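You operate a simulated robot arm through the tools that you are given. There is no shell and no other tool.

The job below is to be done with a simulated robot arm. You get a single attempt, and the scene is never put back.

JOB
Wipe the flow table clean, stand the cone in its middle, zero the counter and lock the table.
Fine: use the sponge and put it back; press reset once. What is to be rubbed or washed off counts as gone when no trace of it is left.

The check looks at the end state, three seconds after you hand in, the way a careful person would. Anything else that was tipped, shoved, dropped, spilled or broken makes it a failure.

ROBOT AND FRAMES
A 7-joint arm with a two-finger parallel gripper, fixed in place. Base frame: the origin is at the foot of the arm, x ahead of it, y to its left, z up. Units: mm, rad, N and s.
With the tool pointing down near the work surface it reaches from about 260 to 680 mm from the base axis. Its first joint turns from -2.897 to 2.897 rad. Payload 2.5 kg.
The TCP is the grasp point between the finger pads, 30 mm short of the fingertips. In the tool frame z runs along the fingers and y along their closing line. The gripper opens to 94 mm. The fingers are 28 mm wide and 10 mm thick; the gripper's body (50 by 96 mm) begins 55 mm behind the TCP.
Orientation is that of the tool frame in the base frame, as [roll, pitch, yaw] about the fixed x, y, z axes, in that order (R = Rz(yaw) Ry(pitch) Rx(roll)). With the fingers straight down and closing along the base's y, the tool's x points along the base's -x, its y along +y and its z along -z.

CONTROLS
- The arm moves only by the tool arm_command. Its argument "rows" is a list of rows, each an object of numbers (a shift or turn left out is 0, a gripper value left out holds the last): "tx", "ty", "tz": the shift along the tool's x, y, z in units of 20 mm (1.0 is 20 mm); "rx", "ry", "rz": the turn, a rotation vector about the tool's x, y, z in units of 4 degrees (1.0 is 4 degrees). In form: [{"tx": .., "ty": .., "tz": .., "rx": .., "ry": .., "rz": ..}, ...]. A call has 1 to 20 rows; each row shifts and turns the commanded pose from where the row before left it, along the tool's axes as they then stand. "fingers" is the gripper command, from -1 (shut) to 1 (fully open), values between in proportion, set as the call begins (left out, the last holds). A call with a number of a shift or a turn outside -1 to 1 is refused whole. Rows are played at 5 a second. More than 50 mm and 0.15 rad between two rows, or a gripper value outside its range, and nothing of the call is played. Where a pose cannot be reached the arm comes as near as it can. A force on the tool above 40 N (or 10 N above the force at the start of the call, whichever is more), or a blocked arm, ends the call early, and 0.2 s more pass. The fingers move at their own pace (about 72 mm/s each) and stop on an object; they squeeze with about 34 N. The grip force told is the motor's: it shows also when the fingers shut on nothing. Time passes only in rows, and 0.2 s behind the last, so rows that do not move let the fingers close. It gives the time, the measured TCP pose, the force on the tool (base axes), the opening and the grip force at its end, in the units of the frame above (readings bear some noise), with the torque about the TCP (base axes, N m) and any sound that the robot's microphone picked up.
- Cameras (640 x 400 px; columns grow to the right, rows downward): "scene" is fixed at [43.4, 509.3, 829.9]; the picture's right is [-0.86, -0.51, 0.00], its down [-0.42, 0.71, -0.56] and it looks along [0.28, -0.48, -0.83] (base axes); focal length 328 px, centre (320, 200). "wrist" rides on the gripper at [76, 14, -103] in the tool frame; the picture's right is [-0.18, 0.98, 0.00], its down [-0.75, -0.14, -0.64] and it looks along [-0.63, -0.12, 0.77] (tool axes); focal length 243 px, centre (320, 200). There is no depth. A picture from a camera that has moved, and an enlarged one, comes with that camera's place and axes in the base frame and with its lens. The place of the scene camera against the robot may be out by one fixed shift of up to 18 mm in any direction.
- capture(camera): a new picture of that camera. It takes no simulated time.
- inspect(camera, box): a new picture of the part [left, top, right, bottom] of that camera's present view, enlarged. It takes no simulated time.
- close_job(): hands the job in; it is judged then, once.

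Places have to be worked out from the pictures, the camera data and where the tool is seen. Open the gripper and draw the arm clear of the work before you hand the job in, unless the task says otherwise.

The tools are called after ">>>" as name(argument=value, ...) on one line, values as JSON. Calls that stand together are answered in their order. arm_command: Moves the arm, as the interface text tells. Its arguments: {"type":"object","properties":{"rows":{"type":"array"},"fingers":{"type":"number"}},"required":["rows"]} The other tools are called the same way: capture (camera) takes a picture; inspect (camera, box) takes an enlarged picture of a part of a camera's view; close_job () hands the job in.

At the start:

```text
clock: 0.0
tcp_pos: [410.4, 192.0, 315.0]
ee_rot: [-3.141, 0.001, -3.141]
contact_force: [-0.1, 0.5, -0.1]
ft_torque: [-0.01, 0.02, 0.0]
finger_gap: 93.8
grip_force: 0.0
```

scene: 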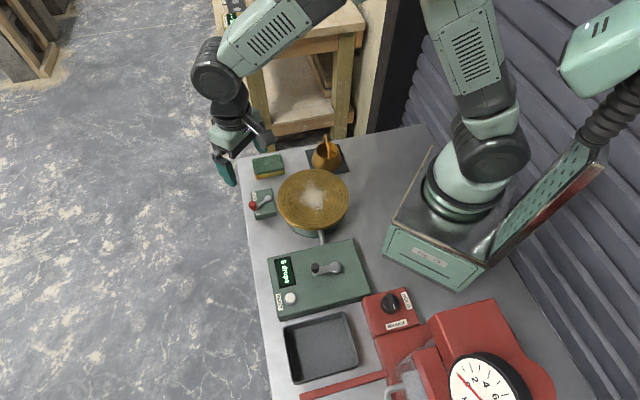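
wrist: 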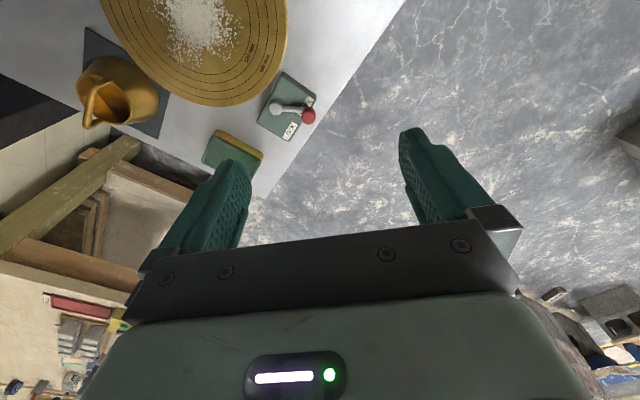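

I'll start by looking closely at the scene to find the table, cone, sponge, lever, and counter.

>>> inspect(camera="scene", box=[230, 130, 390, 230])

>>> inspect(camera="scene", box=[250, 220, 410, 320])

>>> inspect(camera="scene", box=[240, 270, 560, 400])

>>> inspect(camera="wrist", box=[60, 0, 380, 200])

```text
4.00 times, centred on (310, 180) of scene
camera zoom: at [43.4, 509.3, 829.9], right [-0.86, -0.51, 0.0], down [-0.42, 0.71, -0.56], along [0.28, -0.48, -0.83], focal length 1310 px, centre (360, 280)
```

zoom: 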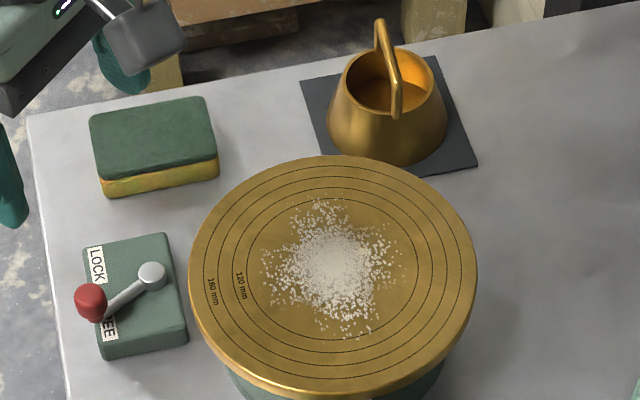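

```text
4.00 times, centred on (330, 270) of scene
camera zoom: at [43.4, 509.3, 829.9], right [-0.86, -0.51, 0.0], down [-0.42, 0.71, -0.56], along [0.28, -0.48, -0.83], focal length 1310 px, centre (280, -80)
```

zoom: 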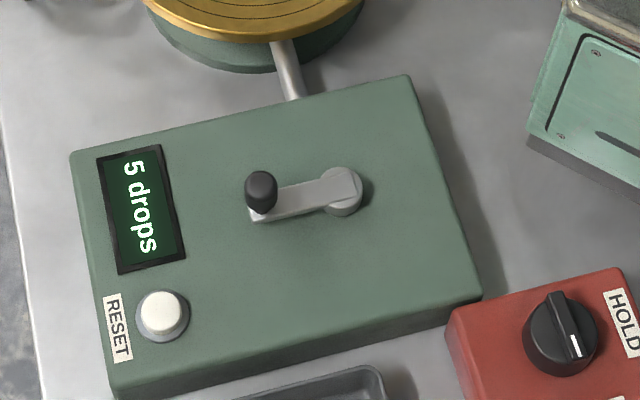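

```text
2.00 times, centred on (400, 335) of scene
camera zoom: at [43.4, 509.3, 829.9], right [-0.86, -0.51, 0.0], down [-0.42, 0.71, -0.56], along [0.28, -0.48, -0.83], focal length 655 px, centre (160, -70)
```

zoom: 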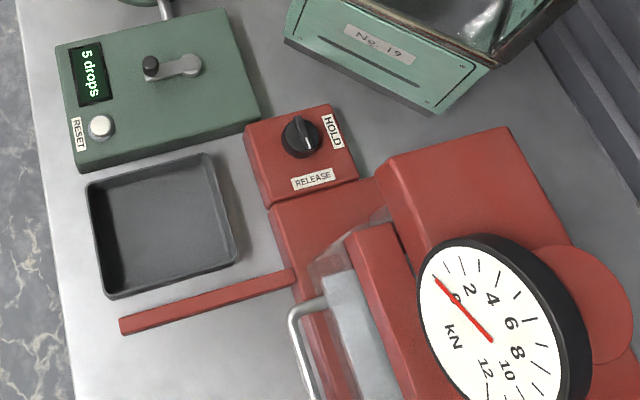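

```text
2.00 times, centred on (220, 100) of wrist
camera zoom: at [333.8, 206.8, 418.1], right [0.18, 0.98, 0.0], down [0.75, -0.14, 0.64], along [0.63, -0.12, -0.77], focal length 485 px, centre (520, 400)
```

zoom: 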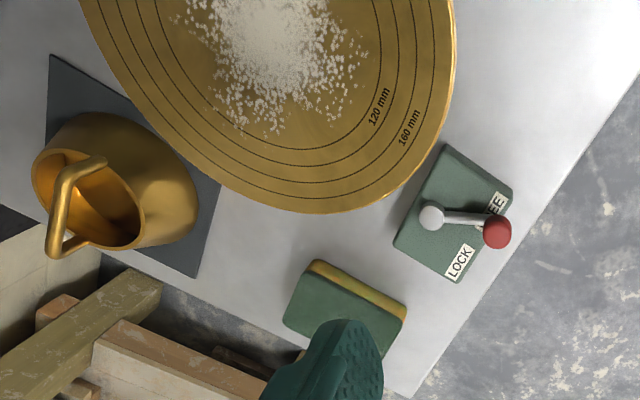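

From the pictures: the disc is roughly at (312, 83), the sponge near (507, 17), the lock lever near (454, 130), the cone near (376, -108) and the reset button near (221, 339). I'll move the arm, staying high, to get a second wrist view of the cone and sponge for triangulation.

>>> arm_command(rows=[{"ty": -0.97, "tx": 0.23}, {"ty": -0.97, "tx": 0.23}, {"ty": -0.97, "tx": 0.23}, {"ty": -0.97, "tx": 0.23}, {"ty": -0.97, "tx": 0.23}, {"ty": -0.97, "tx": 0.23}, {"ty": -0.97, "tx": 0.23}, {"ty": -0.97, "tx": 0.23}, {"ty": -0.97, "tx": 0.23}, {"ty": -0.97, "tx": 0.23}, {"ty": -0.97, "tx": 0.23}, {"ty": -0.97, "tx": 0.23}, {"ty": -0.97, "tx": 0.23}, {}])

>>> capture(camera="wrist")

>>> capture(camera="scene")

```text
clock: 3.0
tcp_pos: [351.9, -58.0, 315.9]
ee_rot: [-3.14, 0.0, -3.14]
contact_force: [-0.6, -0.3, 0.3]
ft_torque: [0.02, -0.02, -0.02]
finger_gap: 94.3
grip_force: 0.1
```

```text
taken
camera wrist: at [274.7, -44.7, 419.2], right [0.18, 0.98, 0.0], down [0.75, -0.14, 0.64], along [0.63, -0.12, -0.77], focal length 243 px, centre (320, 200)
```

wrist: 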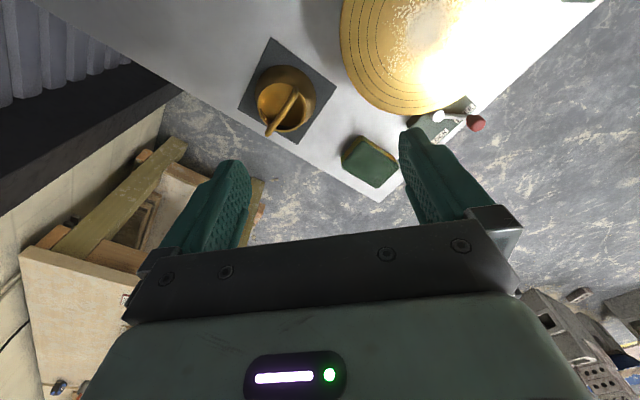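

```text
taken
```

scene: 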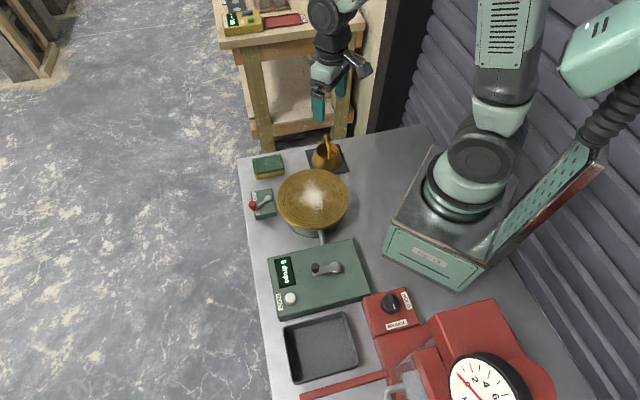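

The wrist view now shows the cone and sponge well. I'll enlarge both views of them.

>>> inspect(camera="wrist", box=[220, 20, 420, 200])

>>> inspect(camera="wrist", box=[340, 0, 500, 140])

>>> inspect(camera="scene", box=[290, 130, 360, 180])

>>> inspect(camera="scene", box=[240, 140, 300, 220])

```text
2.22 times, centred on (320, 110) of wrist
camera zoom: at [274.7, -44.7, 419.2], right [0.18, 0.98, 0.0], down [0.75, -0.14, 0.64], along [0.63, -0.12, -0.77], focal length 539 px, centre (320, 400)
```

zoom: 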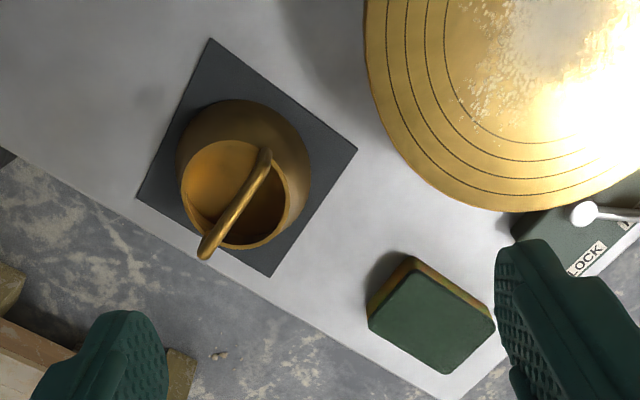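

```text
2.86 times, centred on (420, 70) of wrist
camera zoom: at [274.7, -44.7, 419.2], right [0.18, 0.98, 0.0], down [0.75, -0.14, 0.64], along [0.63, -0.12, -0.77], focal length 693 px, centre (34, 571)
```

zoom: 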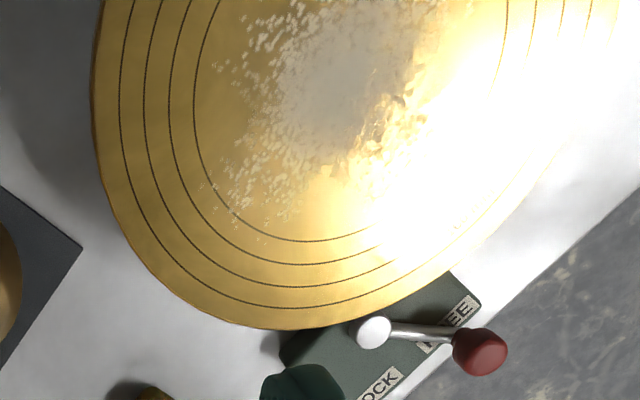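

```text
8.00 times, centred on (325, 155) of scene
camera zoom: at [43.4, 509.3, 829.9], right [-0.86, -0.51, 0.0], down [-0.42, 0.71, -0.56], along [0.28, -0.48, -0.83], focal length 2621 px, centre (280, 560)
```

zoom: 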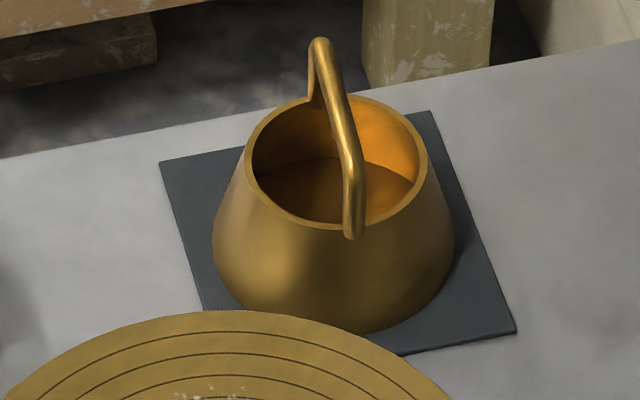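

```text
5.00 times, centred on (270, 180) of scene
camera zoom: at [43.4, 509.3, 829.9], right [-0.86, -0.51, 0.0], down [-0.42, 0.71, -0.56], along [0.28, -0.48, -0.83], focal length 1638 px, centre (570, 300)
```

zoom: 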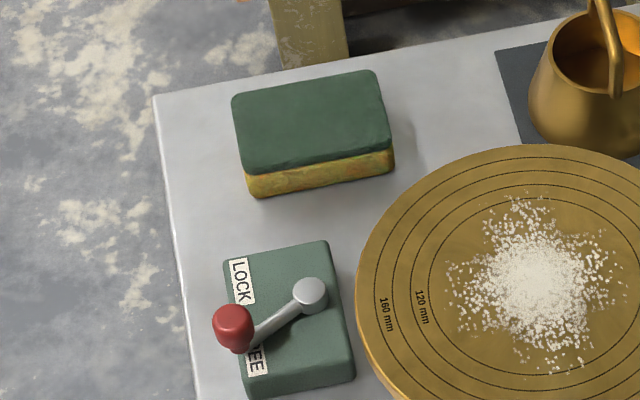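

Triangulating puts the cone on a 120 mm mat centred at about (391, -124), with its handle bar running along (-1, 1) at z≈85. The sponge is at about (530, 3), top near z≈30, and the lever knob is at about (466, 165, 56). Next I'll move over the disc and tilt the tool so the wrist camera looks down on it.

>>> arm_command(rows=[{"ty": 0.925, "tx": 0.2, "tz": -0.525}, {"ty": 0.925, "tx": 0.2, "tz": -0.525}, {"ty": 0.925, "tx": 0.2, "tz": -0.525}, {"ty": 0.925, "tx": 0.2, "tz": -0.525}, {"ty": 0.925, "tx": 0.2, "tz": -0.525}, {"ty": 0.925, "tx": 0.2, "tz": -0.525}, {"ty": 0.925, "tx": 0.2, "tz": -0.525}, {"ty": 0.925, "tx": 0.2, "tz": -0.525}, {"ry": 1}, {"ry": 1}, {"ry": 1}, {"ry": 1}, {"ry": 1}, {}])

>>> capture(camera="wrist")

```text
clock: 6.0
tcp_pos: [320.6, 89.0, 398.6]
ee_rot: [-3.141, -0.348, -3.141]
contact_force: [-0.4, -0.4, -0.4]
ft_torque: [0.01, -0.02, 0.0]
finger_gap: 93.8
grip_force: 0.1
```

```text
taken
camera wrist: at [281.9, 102.5, 522.3], right [0.17, 0.98, -0.06], down [0.93, -0.14, 0.34], along [0.33, -0.12, -0.94], focal length 243 px, centre (320, 200)
```

wrist: 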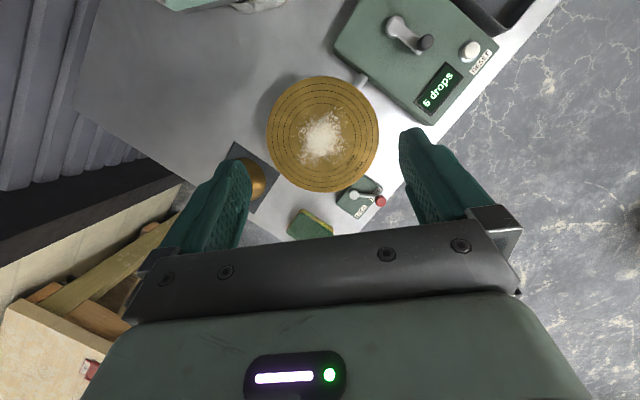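

This overhead view is ideal, so I'll enlarge the disc, the counter box, and the lever area.

>>> inspect(camera="wrist", box=[250, 65, 394, 205])

>>> inspect(camera="wrist", box=[320, 0, 520, 130])

>>> inspect(camera="wrist", box=[270, 160, 400, 245])

```text
2.86 times, centred on (322, 135) of wrist
camera zoom: at [281.9, 102.5, 522.3], right [0.17, 0.98, -0.06], down [0.93, -0.14, 0.34], along [0.33, -0.12, -0.94], focal length 693 px, centre (314, 386)
```

zoom: 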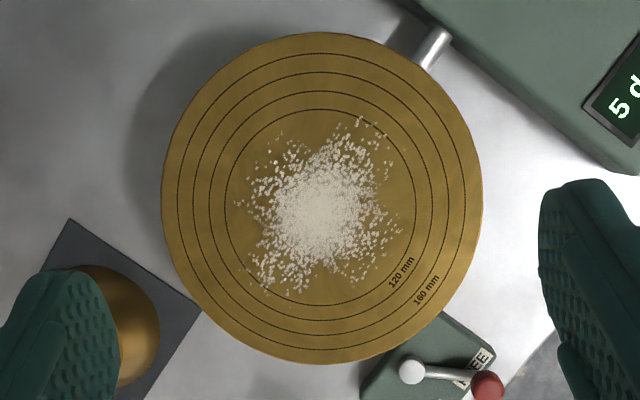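

```text
3.08 times, centred on (420, 65) of wrist
camera zoom: at [281.9, 102.5, 522.3], right [0.17, 0.98, -0.06], down [0.93, -0.14, 0.34], along [0.33, -0.12, -0.94], focal length 746 px, centre (12, 615)
```

zoom: 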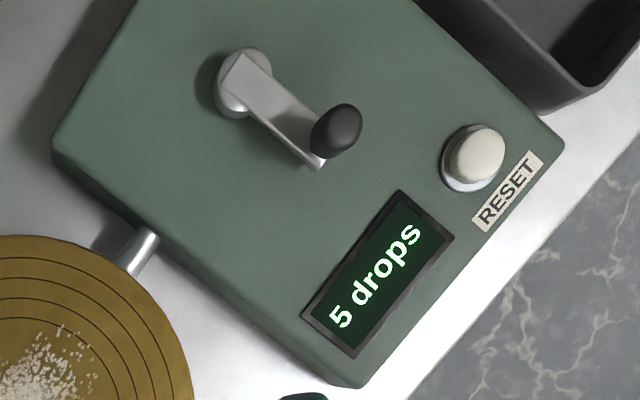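

```text
4.71 times, centred on (335, 202) of wrist
camera zoom: at [281.9, 102.5, 522.3], right [0.17, 0.98, -0.06], down [0.93, -0.14, 0.34], along [0.33, -0.12, -0.94], focal length 1142 px, centre (249, 188)
```

zoom: 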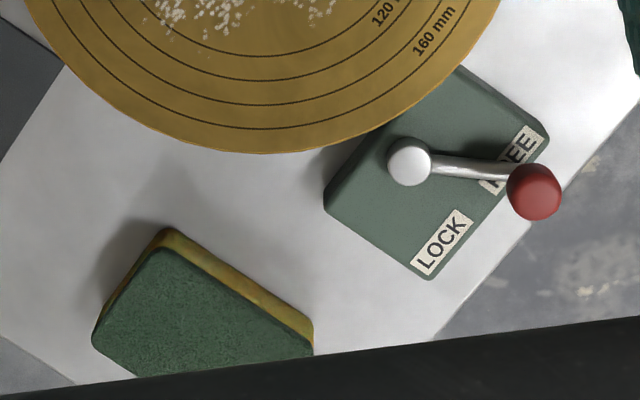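

From this view the disc centre is at about (326, 70) with its top at z≈77, the sponge is about 92×57 mm at 45° around (530, 4), and the reset button is near (230, 331). I'll level the tool and move above the sponge.

>>> arm_command(rows=[{"ry": -1}, {"ry": -1}, {"ry": -1}, {"ry": -1}, {"ry": -1}, {"tx": -0.955, "ty": -0.386, "tz": 0.6}, {"tx": -0.955, "ty": -0.386, "tz": 0.6}, {"tx": -0.955, "ty": -0.386, "tz": 0.6}, {"tx": -0.955, "ty": -0.386, "tz": 0.6}, {"tx": -0.955, "ty": -0.386, "tz": 0.6}, {"tx": -0.955, "ty": -0.386, "tz": 0.6}, {"tx": -0.955, "ty": -0.386, "tz": 0.6}, {"tx": -0.955, "ty": -0.386, "tz": 0.6}, {"tx": -0.955, "ty": -0.386, "tz": 0.6}, {"tx": -0.955, "ty": -0.386, "tz": 0.6}, {"tx": -0.955, "ty": -0.386, "tz": 0.6}, {}])

>>> arm_command(rows=[{"rz": -1}, {"rz": -1}, {"rz": -1}, {"rz": -1}, {"rz": -1}, {"rz": -1}, {"rz": -1}, {"rz": -1}, {"rz": -1}, {"rz": -1}, {"rz": -1}, {"rz": -0.25}, {}])

>>> capture(camera="scene")

>>> capture(camera="wrist")

```text
clock: 9.6
tcp_pos: [529.1, 3.9, 266.0]
ee_rot: [-3.141, -0.001, -3.141]
contact_force: [-0.3, 0.8, -0.1]
ft_torque: [0.0, 0.02, -0.03]
finger_gap: 94.1
grip_force: 0.1
```

```text
clock: 12.4
tcp_pos: [528.4, 4.2, 267.4]
ee_rot: [-3.141, -0.001, -2.357]
contact_force: [0.7, 0.1, -0.1]
ft_torque: [0.01, 0.0, -0.04]
finger_gap: 94.0
grip_force: 0.0
```

```text
taken
```

scene: 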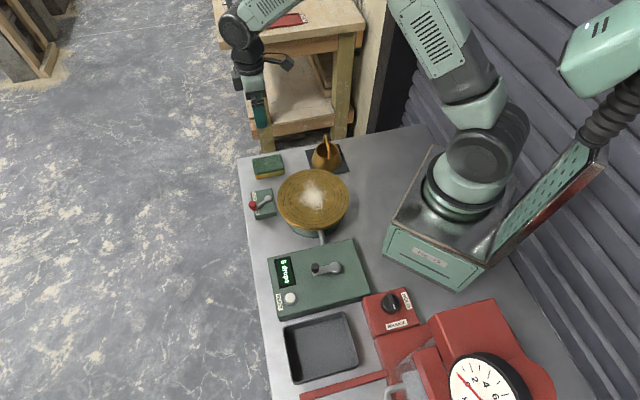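

```text
taken
camera wrist: at [463.8, -40.5, 369.6], right [-0.57, 0.82, 0.0], down [0.63, 0.43, 0.64], along [0.53, 0.36, -0.77], focal length 243 px, centre (320, 200)
```

wrist: 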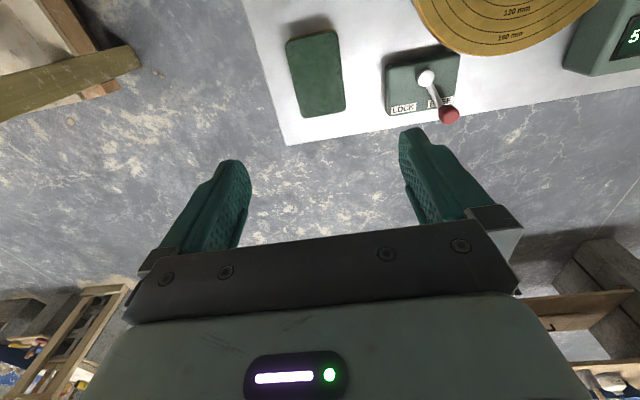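

The tool is above the sponge at the right yaw. I'll enlarge the sponge and lever in this view to refine the sponge centre.

>>> inspect(camera="wrist", box=[260, 10, 480, 150])

```text
2.86 times, centred on (370, 80) of wrist
camera zoom: at [463.8, -40.5, 369.6], right [-0.57, 0.82, 0.0], down [0.63, 0.43, 0.64], along [0.53, 0.36, -0.77], focal length 693 px, centre (177, 543)
```

zoom: 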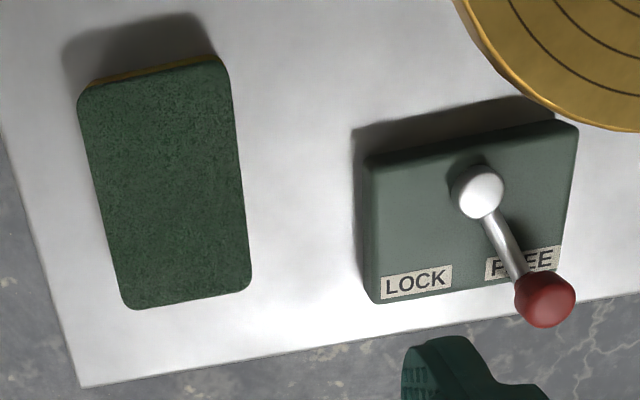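

The sponge refines to centre (533.5, 3.3), about 93×61 mm. I'll align over it and descend with the fingers open to straddle the short side.

>>> arm_command(rows=[{"tx": -0.149, "ty": -0.212}, {"tz": 1}, {"tz": 1}, {"tz": 1}, {"tz": 1}, {"tz": 1}, {"tz": 1}, {"tz": 1}, {"tz": 1}, {"tz": 0.7}, {"tz": 0.5}, {}], fingers=1)

>>> capture(camera="wrist")

>>> inspect(camera="scene", box=[220, 120, 320, 220])

```text
clock: 15.0
tcp_pos: [533.8, 1.3, 83.4]
ee_rot: [-3.141, -0.001, -2.356]
contact_force: [-0.3, 0.5, 0.3]
ft_torque: [0.0, 0.01, 0.0]
finger_gap: 93.9
grip_force: 0.0
```

```text
taken
camera wrist: at [469.1, -41.3, 185.8], right [-0.56, 0.83, 0.0], down [0.63, 0.43, 0.64], along [0.53, 0.36, -0.77], focal length 243 px, centre (320, 200)
```

wrist: 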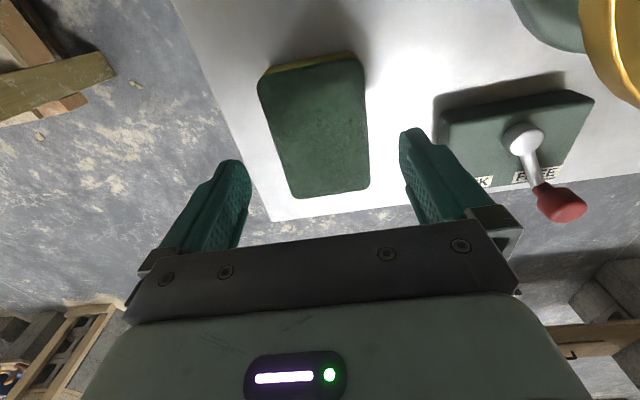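

```text
4.00 times, centred on (270, 170) of scene
camera zoom: at [43.4, 509.3, 829.9], right [-0.86, -0.51, 0.0], down [-0.42, 0.71, -0.56], along [0.28, -0.48, -0.83], focal length 1310 px, centre (520, 320)
```

zoom: 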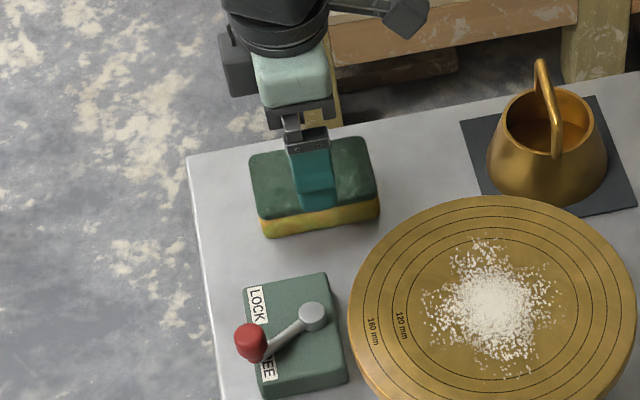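

The fingers are aligned within a few mm of the sponge. I'll correct by 3 mm, descend to TCP z≈41 (fingertips about 11 mm above the bench), then close.

>>> arm_command(rows=[{"ty": 0.14, "tz": 0.5}, {"tz": 0.6}, {"tz": 0.5}, {"tz": 0.5}, {}], fingers=1)

>>> arm_command(rows=[{}, {}, {}, {}, {}], fingers=-1)

>>> inspect(camera="scene", box=[220, 120, 320, 220])

>>> capture(camera="wrist")

```text
clock: 16.2
tcp_pos: [533.4, 4.1, 41.8]
ee_rot: [3.142, 0.0, -2.356]
contact_force: [0.1, -0.8, -0.7]
ft_torque: [0.01, -0.01, 0.01]
finger_gap: 94.1
grip_force: 0.1
```

```text
clock: 17.4
tcp_pos: [532.5, 4.5, 41.3]
ee_rot: [-3.141, -0.001, -2.357]
contact_force: [-0.7, -0.3, 1.0]
ft_torque: [-0.01, -0.02, -0.01]
finger_gap: 62.6
grip_force: 33.6
```

```text
4.00 times, centred on (270, 170) of scene
camera zoom: at [43.4, 509.3, 829.9], right [-0.86, -0.51, 0.0], down [-0.42, 0.71, -0.56], along [0.28, -0.48, -0.83], focal length 1310 px, centre (520, 320)
```

zoom: 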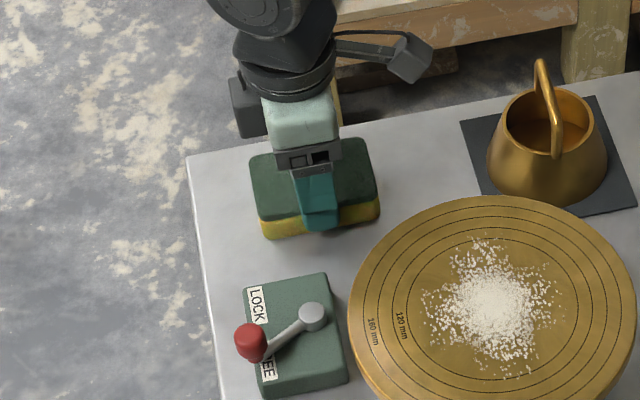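

```text
taken
camera wrist: at [468.1, -39.6, 144.3], right [-0.56, 0.83, 0.0], down [0.63, 0.43, 0.64], along [0.53, 0.36, -0.77], focal length 243 px, centre (320, 200)
```

wrist: 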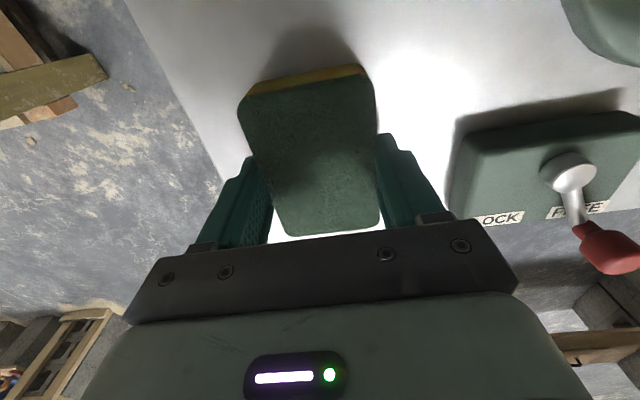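

The sponge is gripped at 62.6 mm, and its resting TCP was (532.5, 4.5, 41.3). I'll lift it and carry it above the disc centre at (326, 70).

>>> arm_command(rows=[{"tz": -0.5}, {"tz": -1}, {"tz": -1}, {"tz": -1}, {"tz": -1}, {"tz": -1}, {"tz": -1}, {"tz": -1}, {}])

>>> arm_command(rows=[{"tx": 0.4545, "ty": 0.874}, {"tx": 0.4545, "ty": 0.874}, {"tx": 0.4545, "ty": 0.874}, {"tx": 0.4545, "ty": 0.874}, {"tx": 0.4545, "ty": 0.874}, {"tx": 0.4545, "ty": 0.874}, {"tx": 0.4545, "ty": 0.874}, {"tx": 0.4545, "ty": 0.874}, {"tx": 0.4545, "ty": 0.874}, {"tx": 0.4545, "ty": 0.874}, {"tx": 0.4545, "ty": 0.874}, {}])

>>> capture(camera="wrist")

>>> inspect(camera="scene", box=[220, 110, 380, 240])

```text
clock: 19.4
tcp_pos: [533.3, 6.3, 191.0]
ee_rot: [-3.141, 0.0, -2.355]
contact_force: [-0.3, 0.5, -0.8]
ft_torque: [0.04, -0.03, 0.0]
finger_gap: 62.3
grip_force: 34.1
```

```text
clock: 22.0
tcp_pos: [324.9, 70.3, 190.1]
ee_rot: [-3.141, 0.0, -2.356]
contact_force: [-0.7, 1.0, 0.5]
ft_torque: [0.0, -0.04, -0.02]
finger_gap: 62.8
grip_force: 34.0
```

```text
taken
camera wrist: at [260.5, 26.1, 293.2], right [-0.56, 0.83, 0.0], down [0.63, 0.43, 0.64], along [0.53, 0.36, -0.77], focal length 243 px, centre (320, 200)
```

wrist: 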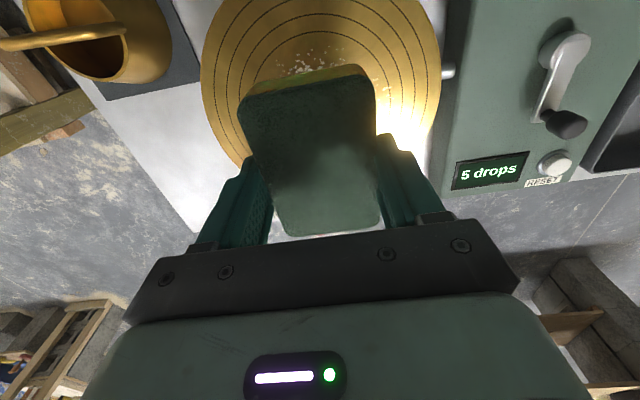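

```text
3.08 times, centred on (300, 175) of scene
camera zoom: at [43.4, 509.3, 829.9], right [-0.86, -0.51, 0.0], down [-0.42, 0.71, -0.56], along [0.28, -0.48, -0.83], focal length 1008 px, centre (382, 277)
```

zoom: 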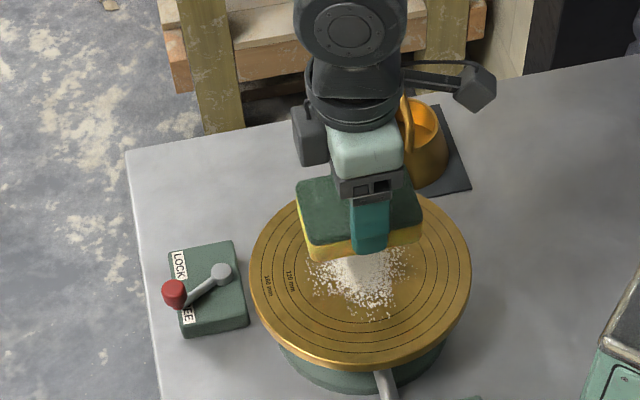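

The sponge is over the powder. I'll descend quickly to TCP z≈128, then creep down in small steps to find contact.

>>> arm_command(rows=[{"tz": 1}, {"tz": 1}, {"tz": 0.8}, {"tz": 0.3}, {}])

>>> arm_command(rows=[{"tz": 0.1}, {"tz": 0.1}, {"tz": 0.1}, {}])

```text
clock: 23.2
tcp_pos: [327.2, 70.9, 129.5]
ee_rot: [3.141, 0.001, -2.355]
contact_force: [-0.3, 0.6, -0.5]
ft_torque: [0.02, -0.02, 0.0]
finger_gap: 62.8
grip_force: 34.3
```

```text
clock: 23.9
tcp_pos: [326.2, 70.3, 125.7]
ee_rot: [-3.139, 0.0, -2.356]
contact_force: [-2.8, 0.0, 14.5]
ft_torque: [-0.06, 0.13, 0.01]
finger_gap: 62.7
grip_force: 34.0
stopped in row 3: the force on the tool passed its limit at 46 N (the readings are from after the stop); the commanded pose is now the measured one
```

Contact came at TCP z≈126, so the disc top is near z≈84, with about 14 N pressing now. I'll try a gentle stroke at this height and watch the forces.

>>> arm_command(rows=[{"ty": 0.4}, {"ty": 0.4}, {"ty": 0.4}, {"ty": 0.4}, {"ty": 0.4}, {}])

>>> capture(camera="wrist")

>>> inspect(camera="scene", box=[220, 110, 380, 240])

```text
clock: 25.3
tcp_pos: [298.1, 98.3, 126.4]
ee_rot: [-3.141, 0.003, -2.356]
contact_force: [5.6, -4.6, 15.7]
ft_torque: [-0.05, -0.24, -0.07]
finger_gap: 62.6
grip_force: 33.9
```

```text
taken
camera wrist: at [232.0, 54.7, 228.5], right [-0.56, 0.83, 0.0], down [0.63, 0.43, 0.64], along [0.53, 0.36, -0.77], focal length 243 px, centre (320, 200)
```

wrist: 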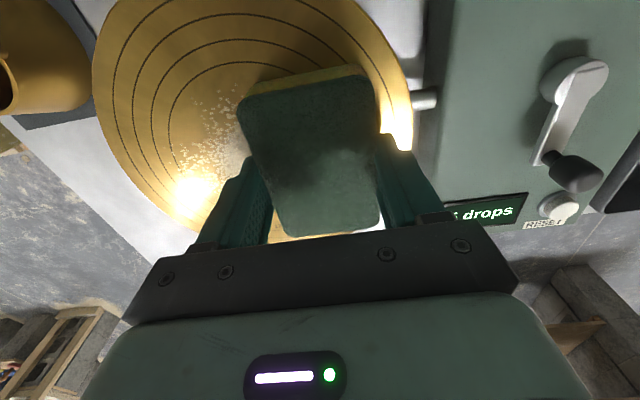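

```text
3.08 times, centred on (300, 175) of scene
camera zoom: at [43.4, 509.3, 829.9], right [-0.86, -0.51, 0.0], down [-0.42, 0.71, -0.56], along [0.28, -0.48, -0.83], focal length 1008 px, centre (382, 277)
```

zoom: 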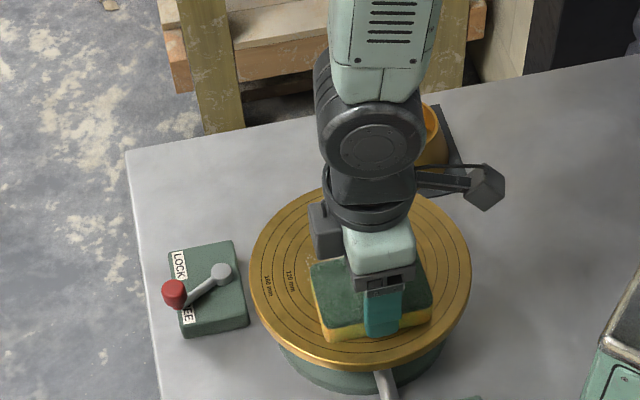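

The stroke works, with about 16 N normal force and 7 N of friction. I'll continue with a full set of overlapping strokes over the powder area.

>>> arm_command(rows=[{"ty": -0.5}, {"ty": -0.5}, {"ty": -0.5}, {"ty": -0.5}, {"ty": -0.5}, {"ty": -0.5}, {"ty": -0.5}, {"ty": -0.5}, {"ty": -0.3}, {"tx": 0.5}, {"tx": 0.5}, {"tx": 0.5}, {}])

>>> arm_command(rows=[{"ty": 0.5}, {"ty": 0.5}, {"ty": 0.5}, {"ty": 0.5}, {"ty": 0.5}, {"ty": 0.5}, {"ty": 0.5}, {"ty": 0.5}, {"ty": 0.5}, {"tx": -0.5}, {"tx": -0.5}, {"tx": -0.5}, {"tx": -0.5}, {"tx": -0.5}, {"tx": -0.5}, {}])

>>> arm_command(rows=[{"ty": -0.5}, {"ty": -0.5}, {"ty": -0.5}, {"ty": -0.5}, {"ty": -0.5}, {"ty": -0.5}, {"ty": -0.5}, {"ty": -0.5}, {"ty": -0.5}, {}])

>>> capture(camera="wrist")

>>> inspect(camera="scene", box=[220, 110, 380, 240])

```text
clock: 25.8
tcp_pos: [299.7, 96.9, 125.5]
ee_rot: [3.135, -0.001, -2.342]
contact_force: [-2.1, -0.2, 9.7]
ft_torque: [-0.07, -0.1, -0.02]
finger_gap: 63.0
grip_force: 34.3
stopped in row 2: the force on the tool passed its limit at 42 N (the readings are from after the stop); the commanded pose is now the measured one
```

```text
clock: 29.2
tcp_pos: [277.6, 202.0, 127.1]
ee_rot: [3.137, -0.002, -2.343]
contact_force: [0.1, -0.4, 0.6]
ft_torque: [-0.02, -0.02, 0.01]
finger_gap: 62.6
grip_force: 34.2
```

```text
clock: 31.4
tcp_pos: [341.7, 138.2, 126.6]
ee_rot: [3.136, 0.0, -2.344]
contact_force: [-0.6, 0.5, 0.2]
ft_torque: [0.03, 0.0, -0.01]
finger_gap: 62.6
grip_force: 34.1
```

```text
taken
camera wrist: at [277.7, 93.3, 228.8], right [-0.57, 0.82, 0.0], down [0.63, 0.44, 0.64], along [0.52, 0.37, -0.77], focal length 243 px, centre (320, 200)
```

wrist: 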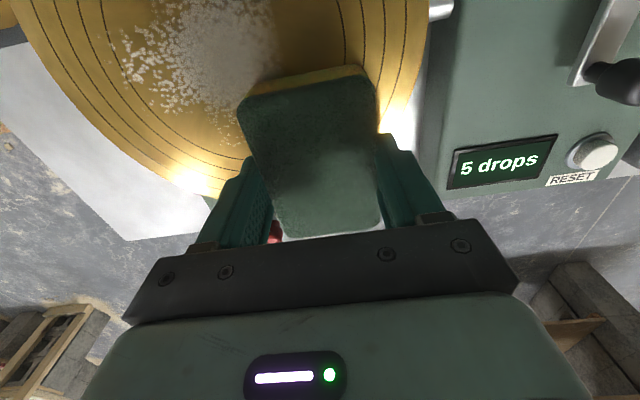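

```text
3.08 times, centred on (300, 175) of scene
camera zoom: at [43.4, 509.3, 829.9], right [-0.86, -0.51, 0.0], down [-0.42, 0.71, -0.56], along [0.28, -0.48, -0.83], focal length 1008 px, centre (382, 277)
```

zoom: 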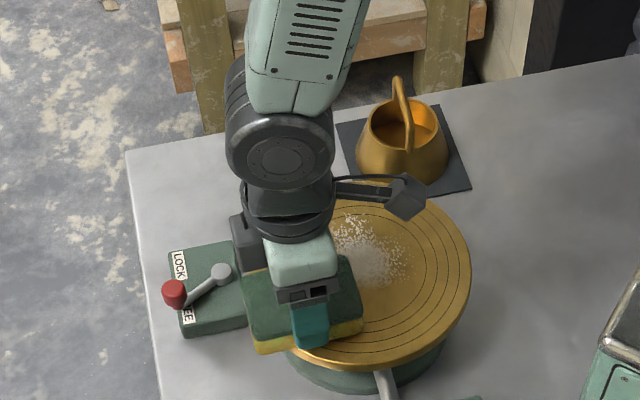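

The first call stopped early on a 42 N friction spike, so the following relative strokes ran offset toward (278, 202) in the air, and I won't chain calls like that again. I'll check that nothing around was disturbed.

>>> capture(camera="scene")

>>> inspect(camera="scene", box=[240, 180, 400, 320])

>>> inspect(camera="wrist", box=[80, 0, 440, 240])

```text
taken
```

scene: 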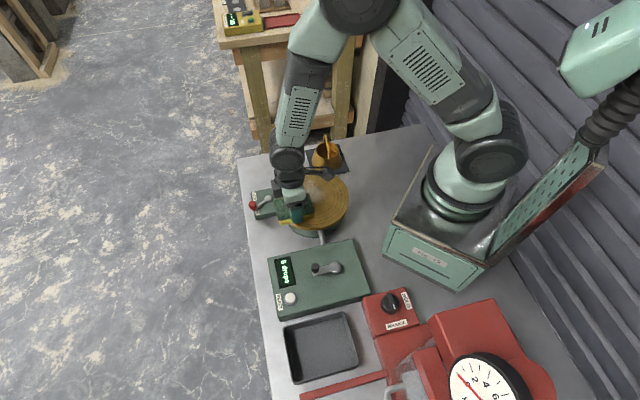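

```text
2.86 times, centred on (320, 250) of scene
camera zoom: at [43.4, 509.3, 829.9], right [-0.86, -0.51, 0.0], down [-0.42, 0.71, -0.56], along [0.28, -0.48, -0.83], focal length 936 px, centre (320, 57)
```

zoom: 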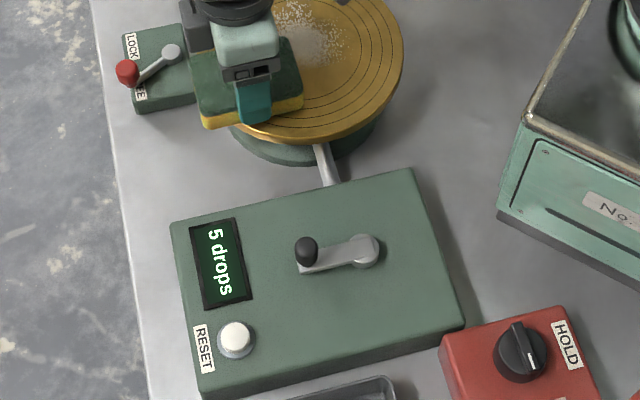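

```text
1.67 times, centred on (260, 120) of wrist
camera zoom: at [277.7, 93.3, 228.8], right [-0.57, 0.82, 0.0], down [0.63, 0.44, 0.64], along [0.52, 0.37, -0.77], focal length 404 px, centre (420, 333)
```

zoom: 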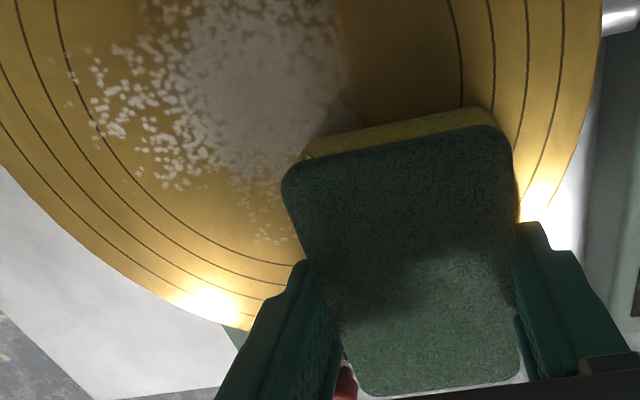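

Nothing was disturbed: the crank, lever, cone, and display are unchanged. I'll lift slightly, square up the tool and go to the start of a stroke on the tool -y side of the disc centre.

>>> arm_command(rows=[{"tz": -0.4}, {"tx": 0.75, "ty": -0.89}, {"tx": 0.75, "ty": -0.89}, {"tx": 0.75, "ty": -0.89}, {"tx": 0.75, "ty": -0.89}, {"rz": 0.19, "rx": 0.08}, {}])

>>> capture(camera="wrist")

```text
clock: 33.0
tcp_pos: [350.6, 46.2, 132.1]
ee_rot: [3.141, -0.001, -2.358]
contact_force: [0.0, 0.1, -0.9]
ft_torque: [-0.01, 0.01, -0.01]
finger_gap: 62.7
grip_force: 34.0
```

```text
taken
camera wrist: at [285.8, 3.3, 235.3], right [-0.56, 0.83, 0.0], down [0.63, 0.43, 0.64], along [0.53, 0.36, -0.77], focal length 243 px, centre (320, 200)
```

wrist: 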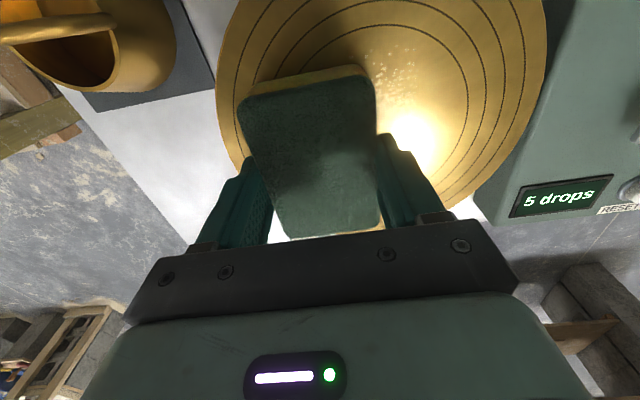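

I'm positioned at (351, 46, 132) with the sponge about 6 mm above the disc, so I'll creep down to light contact.

>>> arm_command(rows=[{"tz": 0.2}, {"tz": 0.05}, {"tz": 0.03}, {}])

```text
clock: 34.0
tcp_pos: [350.9, 46.1, 126.6]
ee_rot: [-3.141, -0.002, -2.358]
contact_force: [0.7, 0.0, 0.5]
ft_torque: [0.06, 0.02, 0.02]
finger_gap: 62.7
grip_force: 34.4
```

Still no contact at z≈126.6, so I'll go down in sub-millimetre steps.

>>> arm_command(rows=[{"tz": 0.025}, {"tz": 0.025}, {}])

```text
clock: 34.8
tcp_pos: [350.2, 46.0, 126.2]
ee_rot: [-3.142, -0.001, -2.359]
contact_force: [0.5, -0.3, 0.7]
ft_torque: [-0.01, -0.01, -0.02]
finger_gap: 63.0
grip_force: 33.9
```

>>> arm_command(rows=[{"tz": 0.025}, {"tz": 0.025}, {"tz": 0.025}, {}])

```text
clock: 35.8
tcp_pos: [350.6, 45.9, 124.8]
ee_rot: [-3.141, 0.001, -2.357]
contact_force: [0.5, 0.0, 8.7]
ft_torque: [0.18, 0.1, -0.01]
finger_gap: 62.6
grip_force: 33.6
```

Contact is at about 9 N. I'll press 0.4 mm more and stroke in the +y tool direction, the one that worked.

>>> arm_command(rows=[{"tz": 0.015}, {"ty": 0.2}, {"ty": 0.4}, {"ty": 0.4}, {"ty": 0.4}, {"ty": 0.4}, {"ty": 0.4}, {"ty": 0.4}, {"ty": 0.4}, {"ty": 0.4}, {"ty": 0.2}, {}])

>>> capture(camera="wrist")

```text
clock: 37.1
tcp_pos: [329.7, 69.5, 124.4]
ee_rot: [-3.137, 0.002, -2.359]
contact_force: [0.0, -1.4, 8.4]
ft_torque: [0.03, 0.16, 0.04]
finger_gap: 62.8
grip_force: 34.1
stopped in row 6: the force on the tool passed its limit at 41 N (the readings are from after the stop); the commanded pose is now the measured one
```

```text
taken
camera wrist: at [263.3, 26.1, 227.7], right [-0.56, 0.83, 0.0], down [0.63, 0.43, 0.64], along [0.53, 0.36, -0.76], focal length 243 px, centre (320, 200)
```

wrist: 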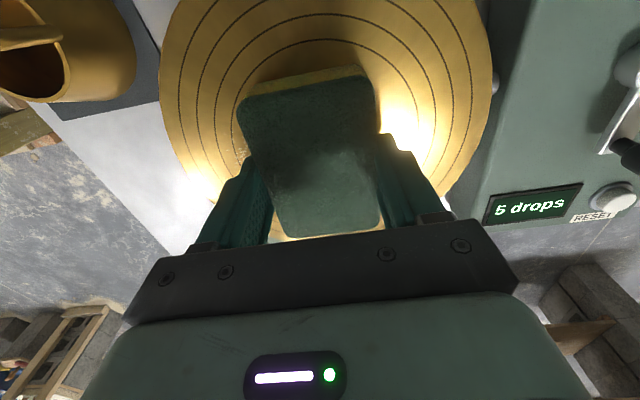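

The force peaked mid-stroke but cleaning is progressing, with about 8 N contact now. I'll continue more slowly.

>>> arm_command(rows=[{"ty": 0.2}, {"ty": 0.2}, {"ty": 0.2}, {"ty": 0.2}, {"ty": 0.2}, {"ty": 0.2}, {"ty": 0.2}, {"ty": 0.2}, {"ty": 0.2}, {"ty": 0.2}, {}])

>>> capture(camera="wrist")

>>> inspect(camera="scene", box=[240, 150, 380, 250])

```text
clock: 39.5
tcp_pos: [301.5, 98.7, 124.1]
ee_rot: [-3.139, 0.002, -2.358]
contact_force: [2.6, -4.5, 12.0]
ft_torque: [-0.01, -0.03, -0.03]
finger_gap: 62.7
grip_force: 34.7
```

```text
taken
camera wrist: at [235.4, 54.8, 227.3], right [-0.56, 0.83, 0.0], down [0.63, 0.43, 0.64], along [0.53, 0.36, -0.77], focal length 243 px, centre (320, 200)
```

wrist: 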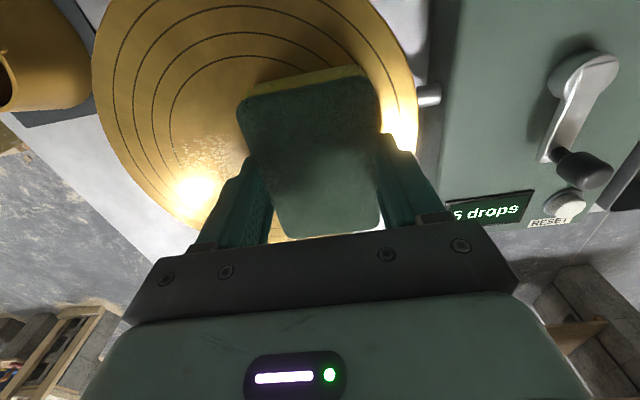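

```text
4.00 times, centred on (310, 200) of scene
camera zoom: at [43.4, 509.3, 829.9], right [-0.86, -0.51, 0.0], down [-0.42, 0.71, -0.56], along [0.28, -0.48, -0.83], focal length 1310 px, centre (360, 200)
```

zoom: 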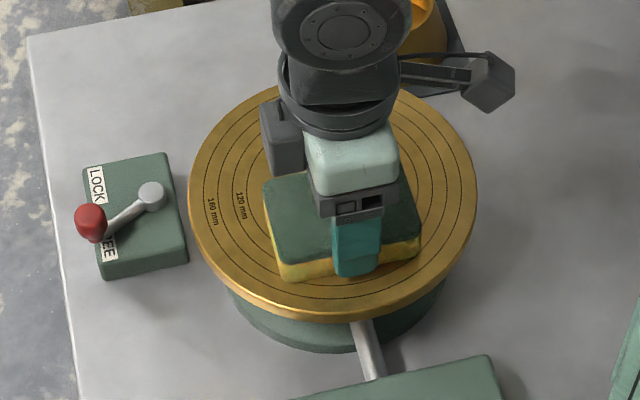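

Most of the powder in this swath is gone. I'll lift and set up the next swath, offset toward tool -x where particles remain.

>>> arm_command(rows=[{"tz": -0.4}, {"tx": -0.5, "ty": -0.8}, {"tx": -0.5, "ty": -0.8}, {"tx": -0.5, "ty": -0.8}, {"ty": -0.8}, {"ty": -0.8}, {"tz": 0.3}, {"tz": 0.07}, {}])

>>> capture(camera="wrist")

```text
clock: 41.5
tcp_pos: [378.5, 62.8, 125.8]
ee_rot: [-3.138, 0.002, -2.361]
contact_force: [0.0, 0.1, -0.4]
ft_torque: [-0.02, 0.02, -0.01]
finger_gap: 62.7
grip_force: 34.0
```

```text
taken
camera wrist: at [312.7, 18.1, 228.5], right [-0.56, 0.83, 0.0], down [0.63, 0.43, 0.64], along [0.53, 0.36, -0.77], focal length 243 px, centre (320, 200)
```

wrist: 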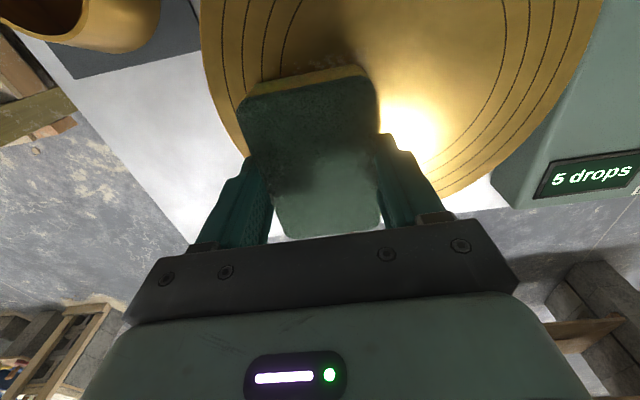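

I'm at the swath start, and the whole upper area now looks clean. I'll touch down and stroke slowly.

>>> arm_command(rows=[{"tz": 0.02}, {"tz": 0.015}, {"tz": 0.01}, {}])

```text
clock: 42.5
tcp_pos: [377.6, 62.3, 124.7]
ee_rot: [-3.138, 0.001, -2.359]
contact_force: [1.0, -2.4, 9.5]
ft_torque: [-0.01, 0.11, -0.02]
finger_gap: 62.6
grip_force: 33.6
```

>>> arm_command(rows=[{"ty": 0.1}, {"ty": 0.2}, {"ty": 0.2}, {"ty": 0.2}, {"ty": 0.2}, {"ty": 0.2}, {"ty": 0.2}, {"ty": 0.2}, {"ty": 0.2}, {"ty": 0.2}, {"ty": 0.2}, {"ty": 0.2}, {"ty": 0.2}, {"ty": 0.2}, {"ty": 0.2}, {"ty": 0.2}, {"ty": 0.2}, {"ty": 0.2}, {"ty": 0.2}, {}])

>>> capture(camera="wrist")

```text
clock: 46.8
tcp_pos: [325.8, 115.1, 123.6]
ee_rot: [-3.139, 0.002, -2.358]
contact_force: [3.2, -1.6, 8.4]
ft_torque: [0.06, -0.05, -0.01]
finger_gap: 62.5
grip_force: 33.6
```

```text
taken
camera wrist: at [259.9, 71.8, 226.9], right [-0.56, 0.83, 0.0], down [0.63, 0.43, 0.64], along [0.53, 0.36, -0.77], focal length 243 px, centre (320, 200)
```

wrist: 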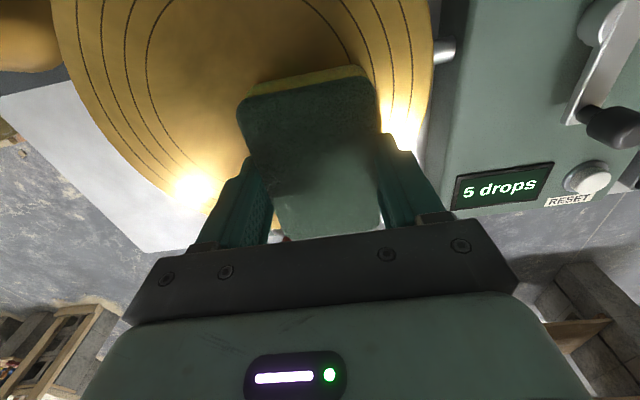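

That swath looks clean too. Next is the third swath on the tool +x side.

>>> arm_command(rows=[{"tz": -0.4}, {"tx": 0.8, "ty": -0.9}, {"tx": 0.8, "ty": -0.9}, {"tx": 0.8, "ty": -0.9}, {"tx": 0.8, "ty": -0.9}, {"tz": 0.3}, {"tz": 0.07}, {"tz": 0.02}, {}])

>>> capture(camera="wrist")

```text
clock: 48.8
tcp_pos: [330.8, 18.8, 124.5]
ee_rot: [-3.138, 0.002, -2.359]
contact_force: [-0.2, 0.2, 1.9]
ft_torque: [0.06, 0.01, 0.03]
finger_gap: 62.6
grip_force: 34.1
```

```text
taken
camera wrist: at [265.9, -24.9, 227.1], right [-0.56, 0.83, 0.0], down [0.63, 0.43, 0.64], along [0.53, 0.36, -0.77], focal length 243 px, centre (320, 200)
```

wrist: 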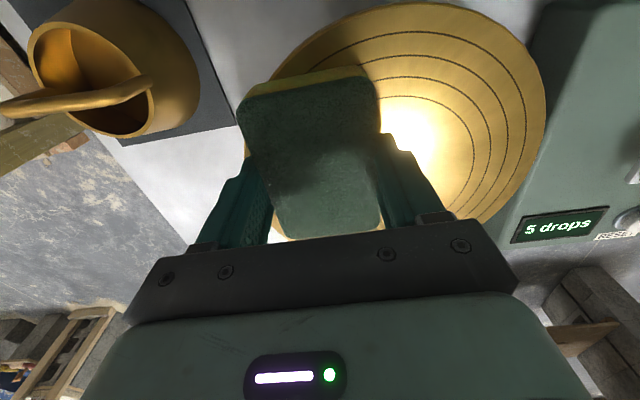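

Light contact has begun. I'll press 0.4 mm more and stroke.

>>> arm_command(rows=[{"tz": 0.02}, {"ty": 0.1}, {"ty": 0.2}, {"ty": 0.2}, {"ty": 0.2}, {"ty": 0.2}, {"ty": 0.2}, {"ty": 0.2}, {"ty": 0.2}, {"ty": 0.2}, {"ty": 0.2}, {"ty": 0.2}, {"ty": 0.2}, {"ty": 0.2}, {"ty": 0.2}, {"ty": 0.2}, {"ty": 0.2}, {"ty": 0.2}, {"ty": 0.2}, {}])

>>> capture(camera="wrist")

```text
clock: 53.0
tcp_pos: [281.7, 69.1, 124.0]
ee_rot: [-3.139, 0.001, -2.358]
contact_force: [3.9, -0.8, 10.4]
ft_torque: [0.1, -0.19, -0.05]
finger_gap: 62.5
grip_force: 34.5
```

```text
taken
camera wrist: at [215.7, 25.1, 226.5], right [-0.56, 0.83, 0.0], down [0.63, 0.43, 0.64], along [0.53, 0.36, -0.77], focal length 243 px, centre (320, 200)
```

wrist: 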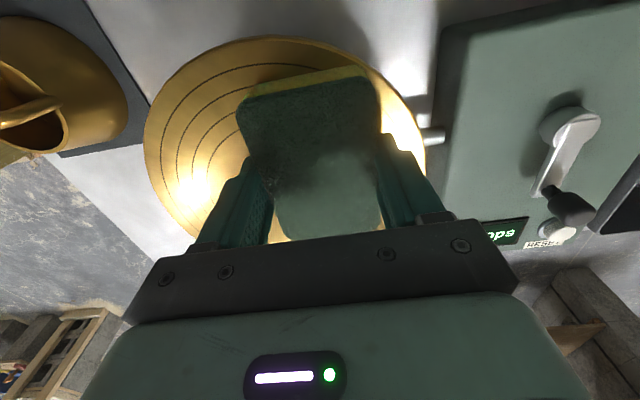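

Third swath done. I'll lift clear and move aside so both cameras can check the disc for any remaining trace.

>>> arm_command(rows=[{"tz": -0.5}, {"tz": -1}, {"tz": -1}, {"tz": -1}, {"tz": -1}, {"ty": -1}, {"ty": -1}, {"ty": -1}, {"ty": -1}, {"ty": -1}, {"ty": -1}, {"ty": -1}, {"ty": -1}, {"ty": -1}, {}])

>>> inspect(camera="scene", box=[265, 155, 361, 235])

>>> capture(camera="wrist")

```text
clock: 56.1
tcp_pos: [407.5, -59.2, 215.7]
ee_rot: [-3.136, 0.002, -2.356]
contact_force: [-1.0, -0.3, -1.1]
ft_torque: [0.02, 0.02, 0.03]
finger_gap: 62.7
grip_force: 33.7
```

```text
5.00 times, centred on (313, 195) of scene
camera zoom: at [43.4, 509.3, 829.9], right [-0.86, -0.51, 0.0], down [-0.42, 0.71, -0.56], along [0.28, -0.48, -0.83], focal length 1638 px, centre (355, 225)
```

zoom: 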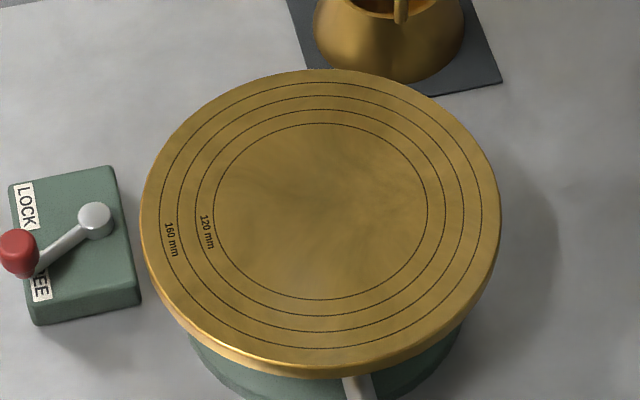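

```text
taken
camera wrist: at [342.4, -103.4, 318.6], right [-0.56, 0.83, 0.0], down [0.63, 0.43, 0.64], along [0.53, 0.36, -0.77], focal length 243 px, centre (320, 200)
```

wrist: 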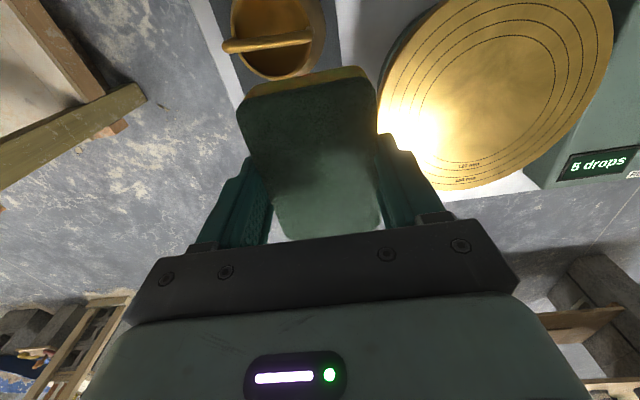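

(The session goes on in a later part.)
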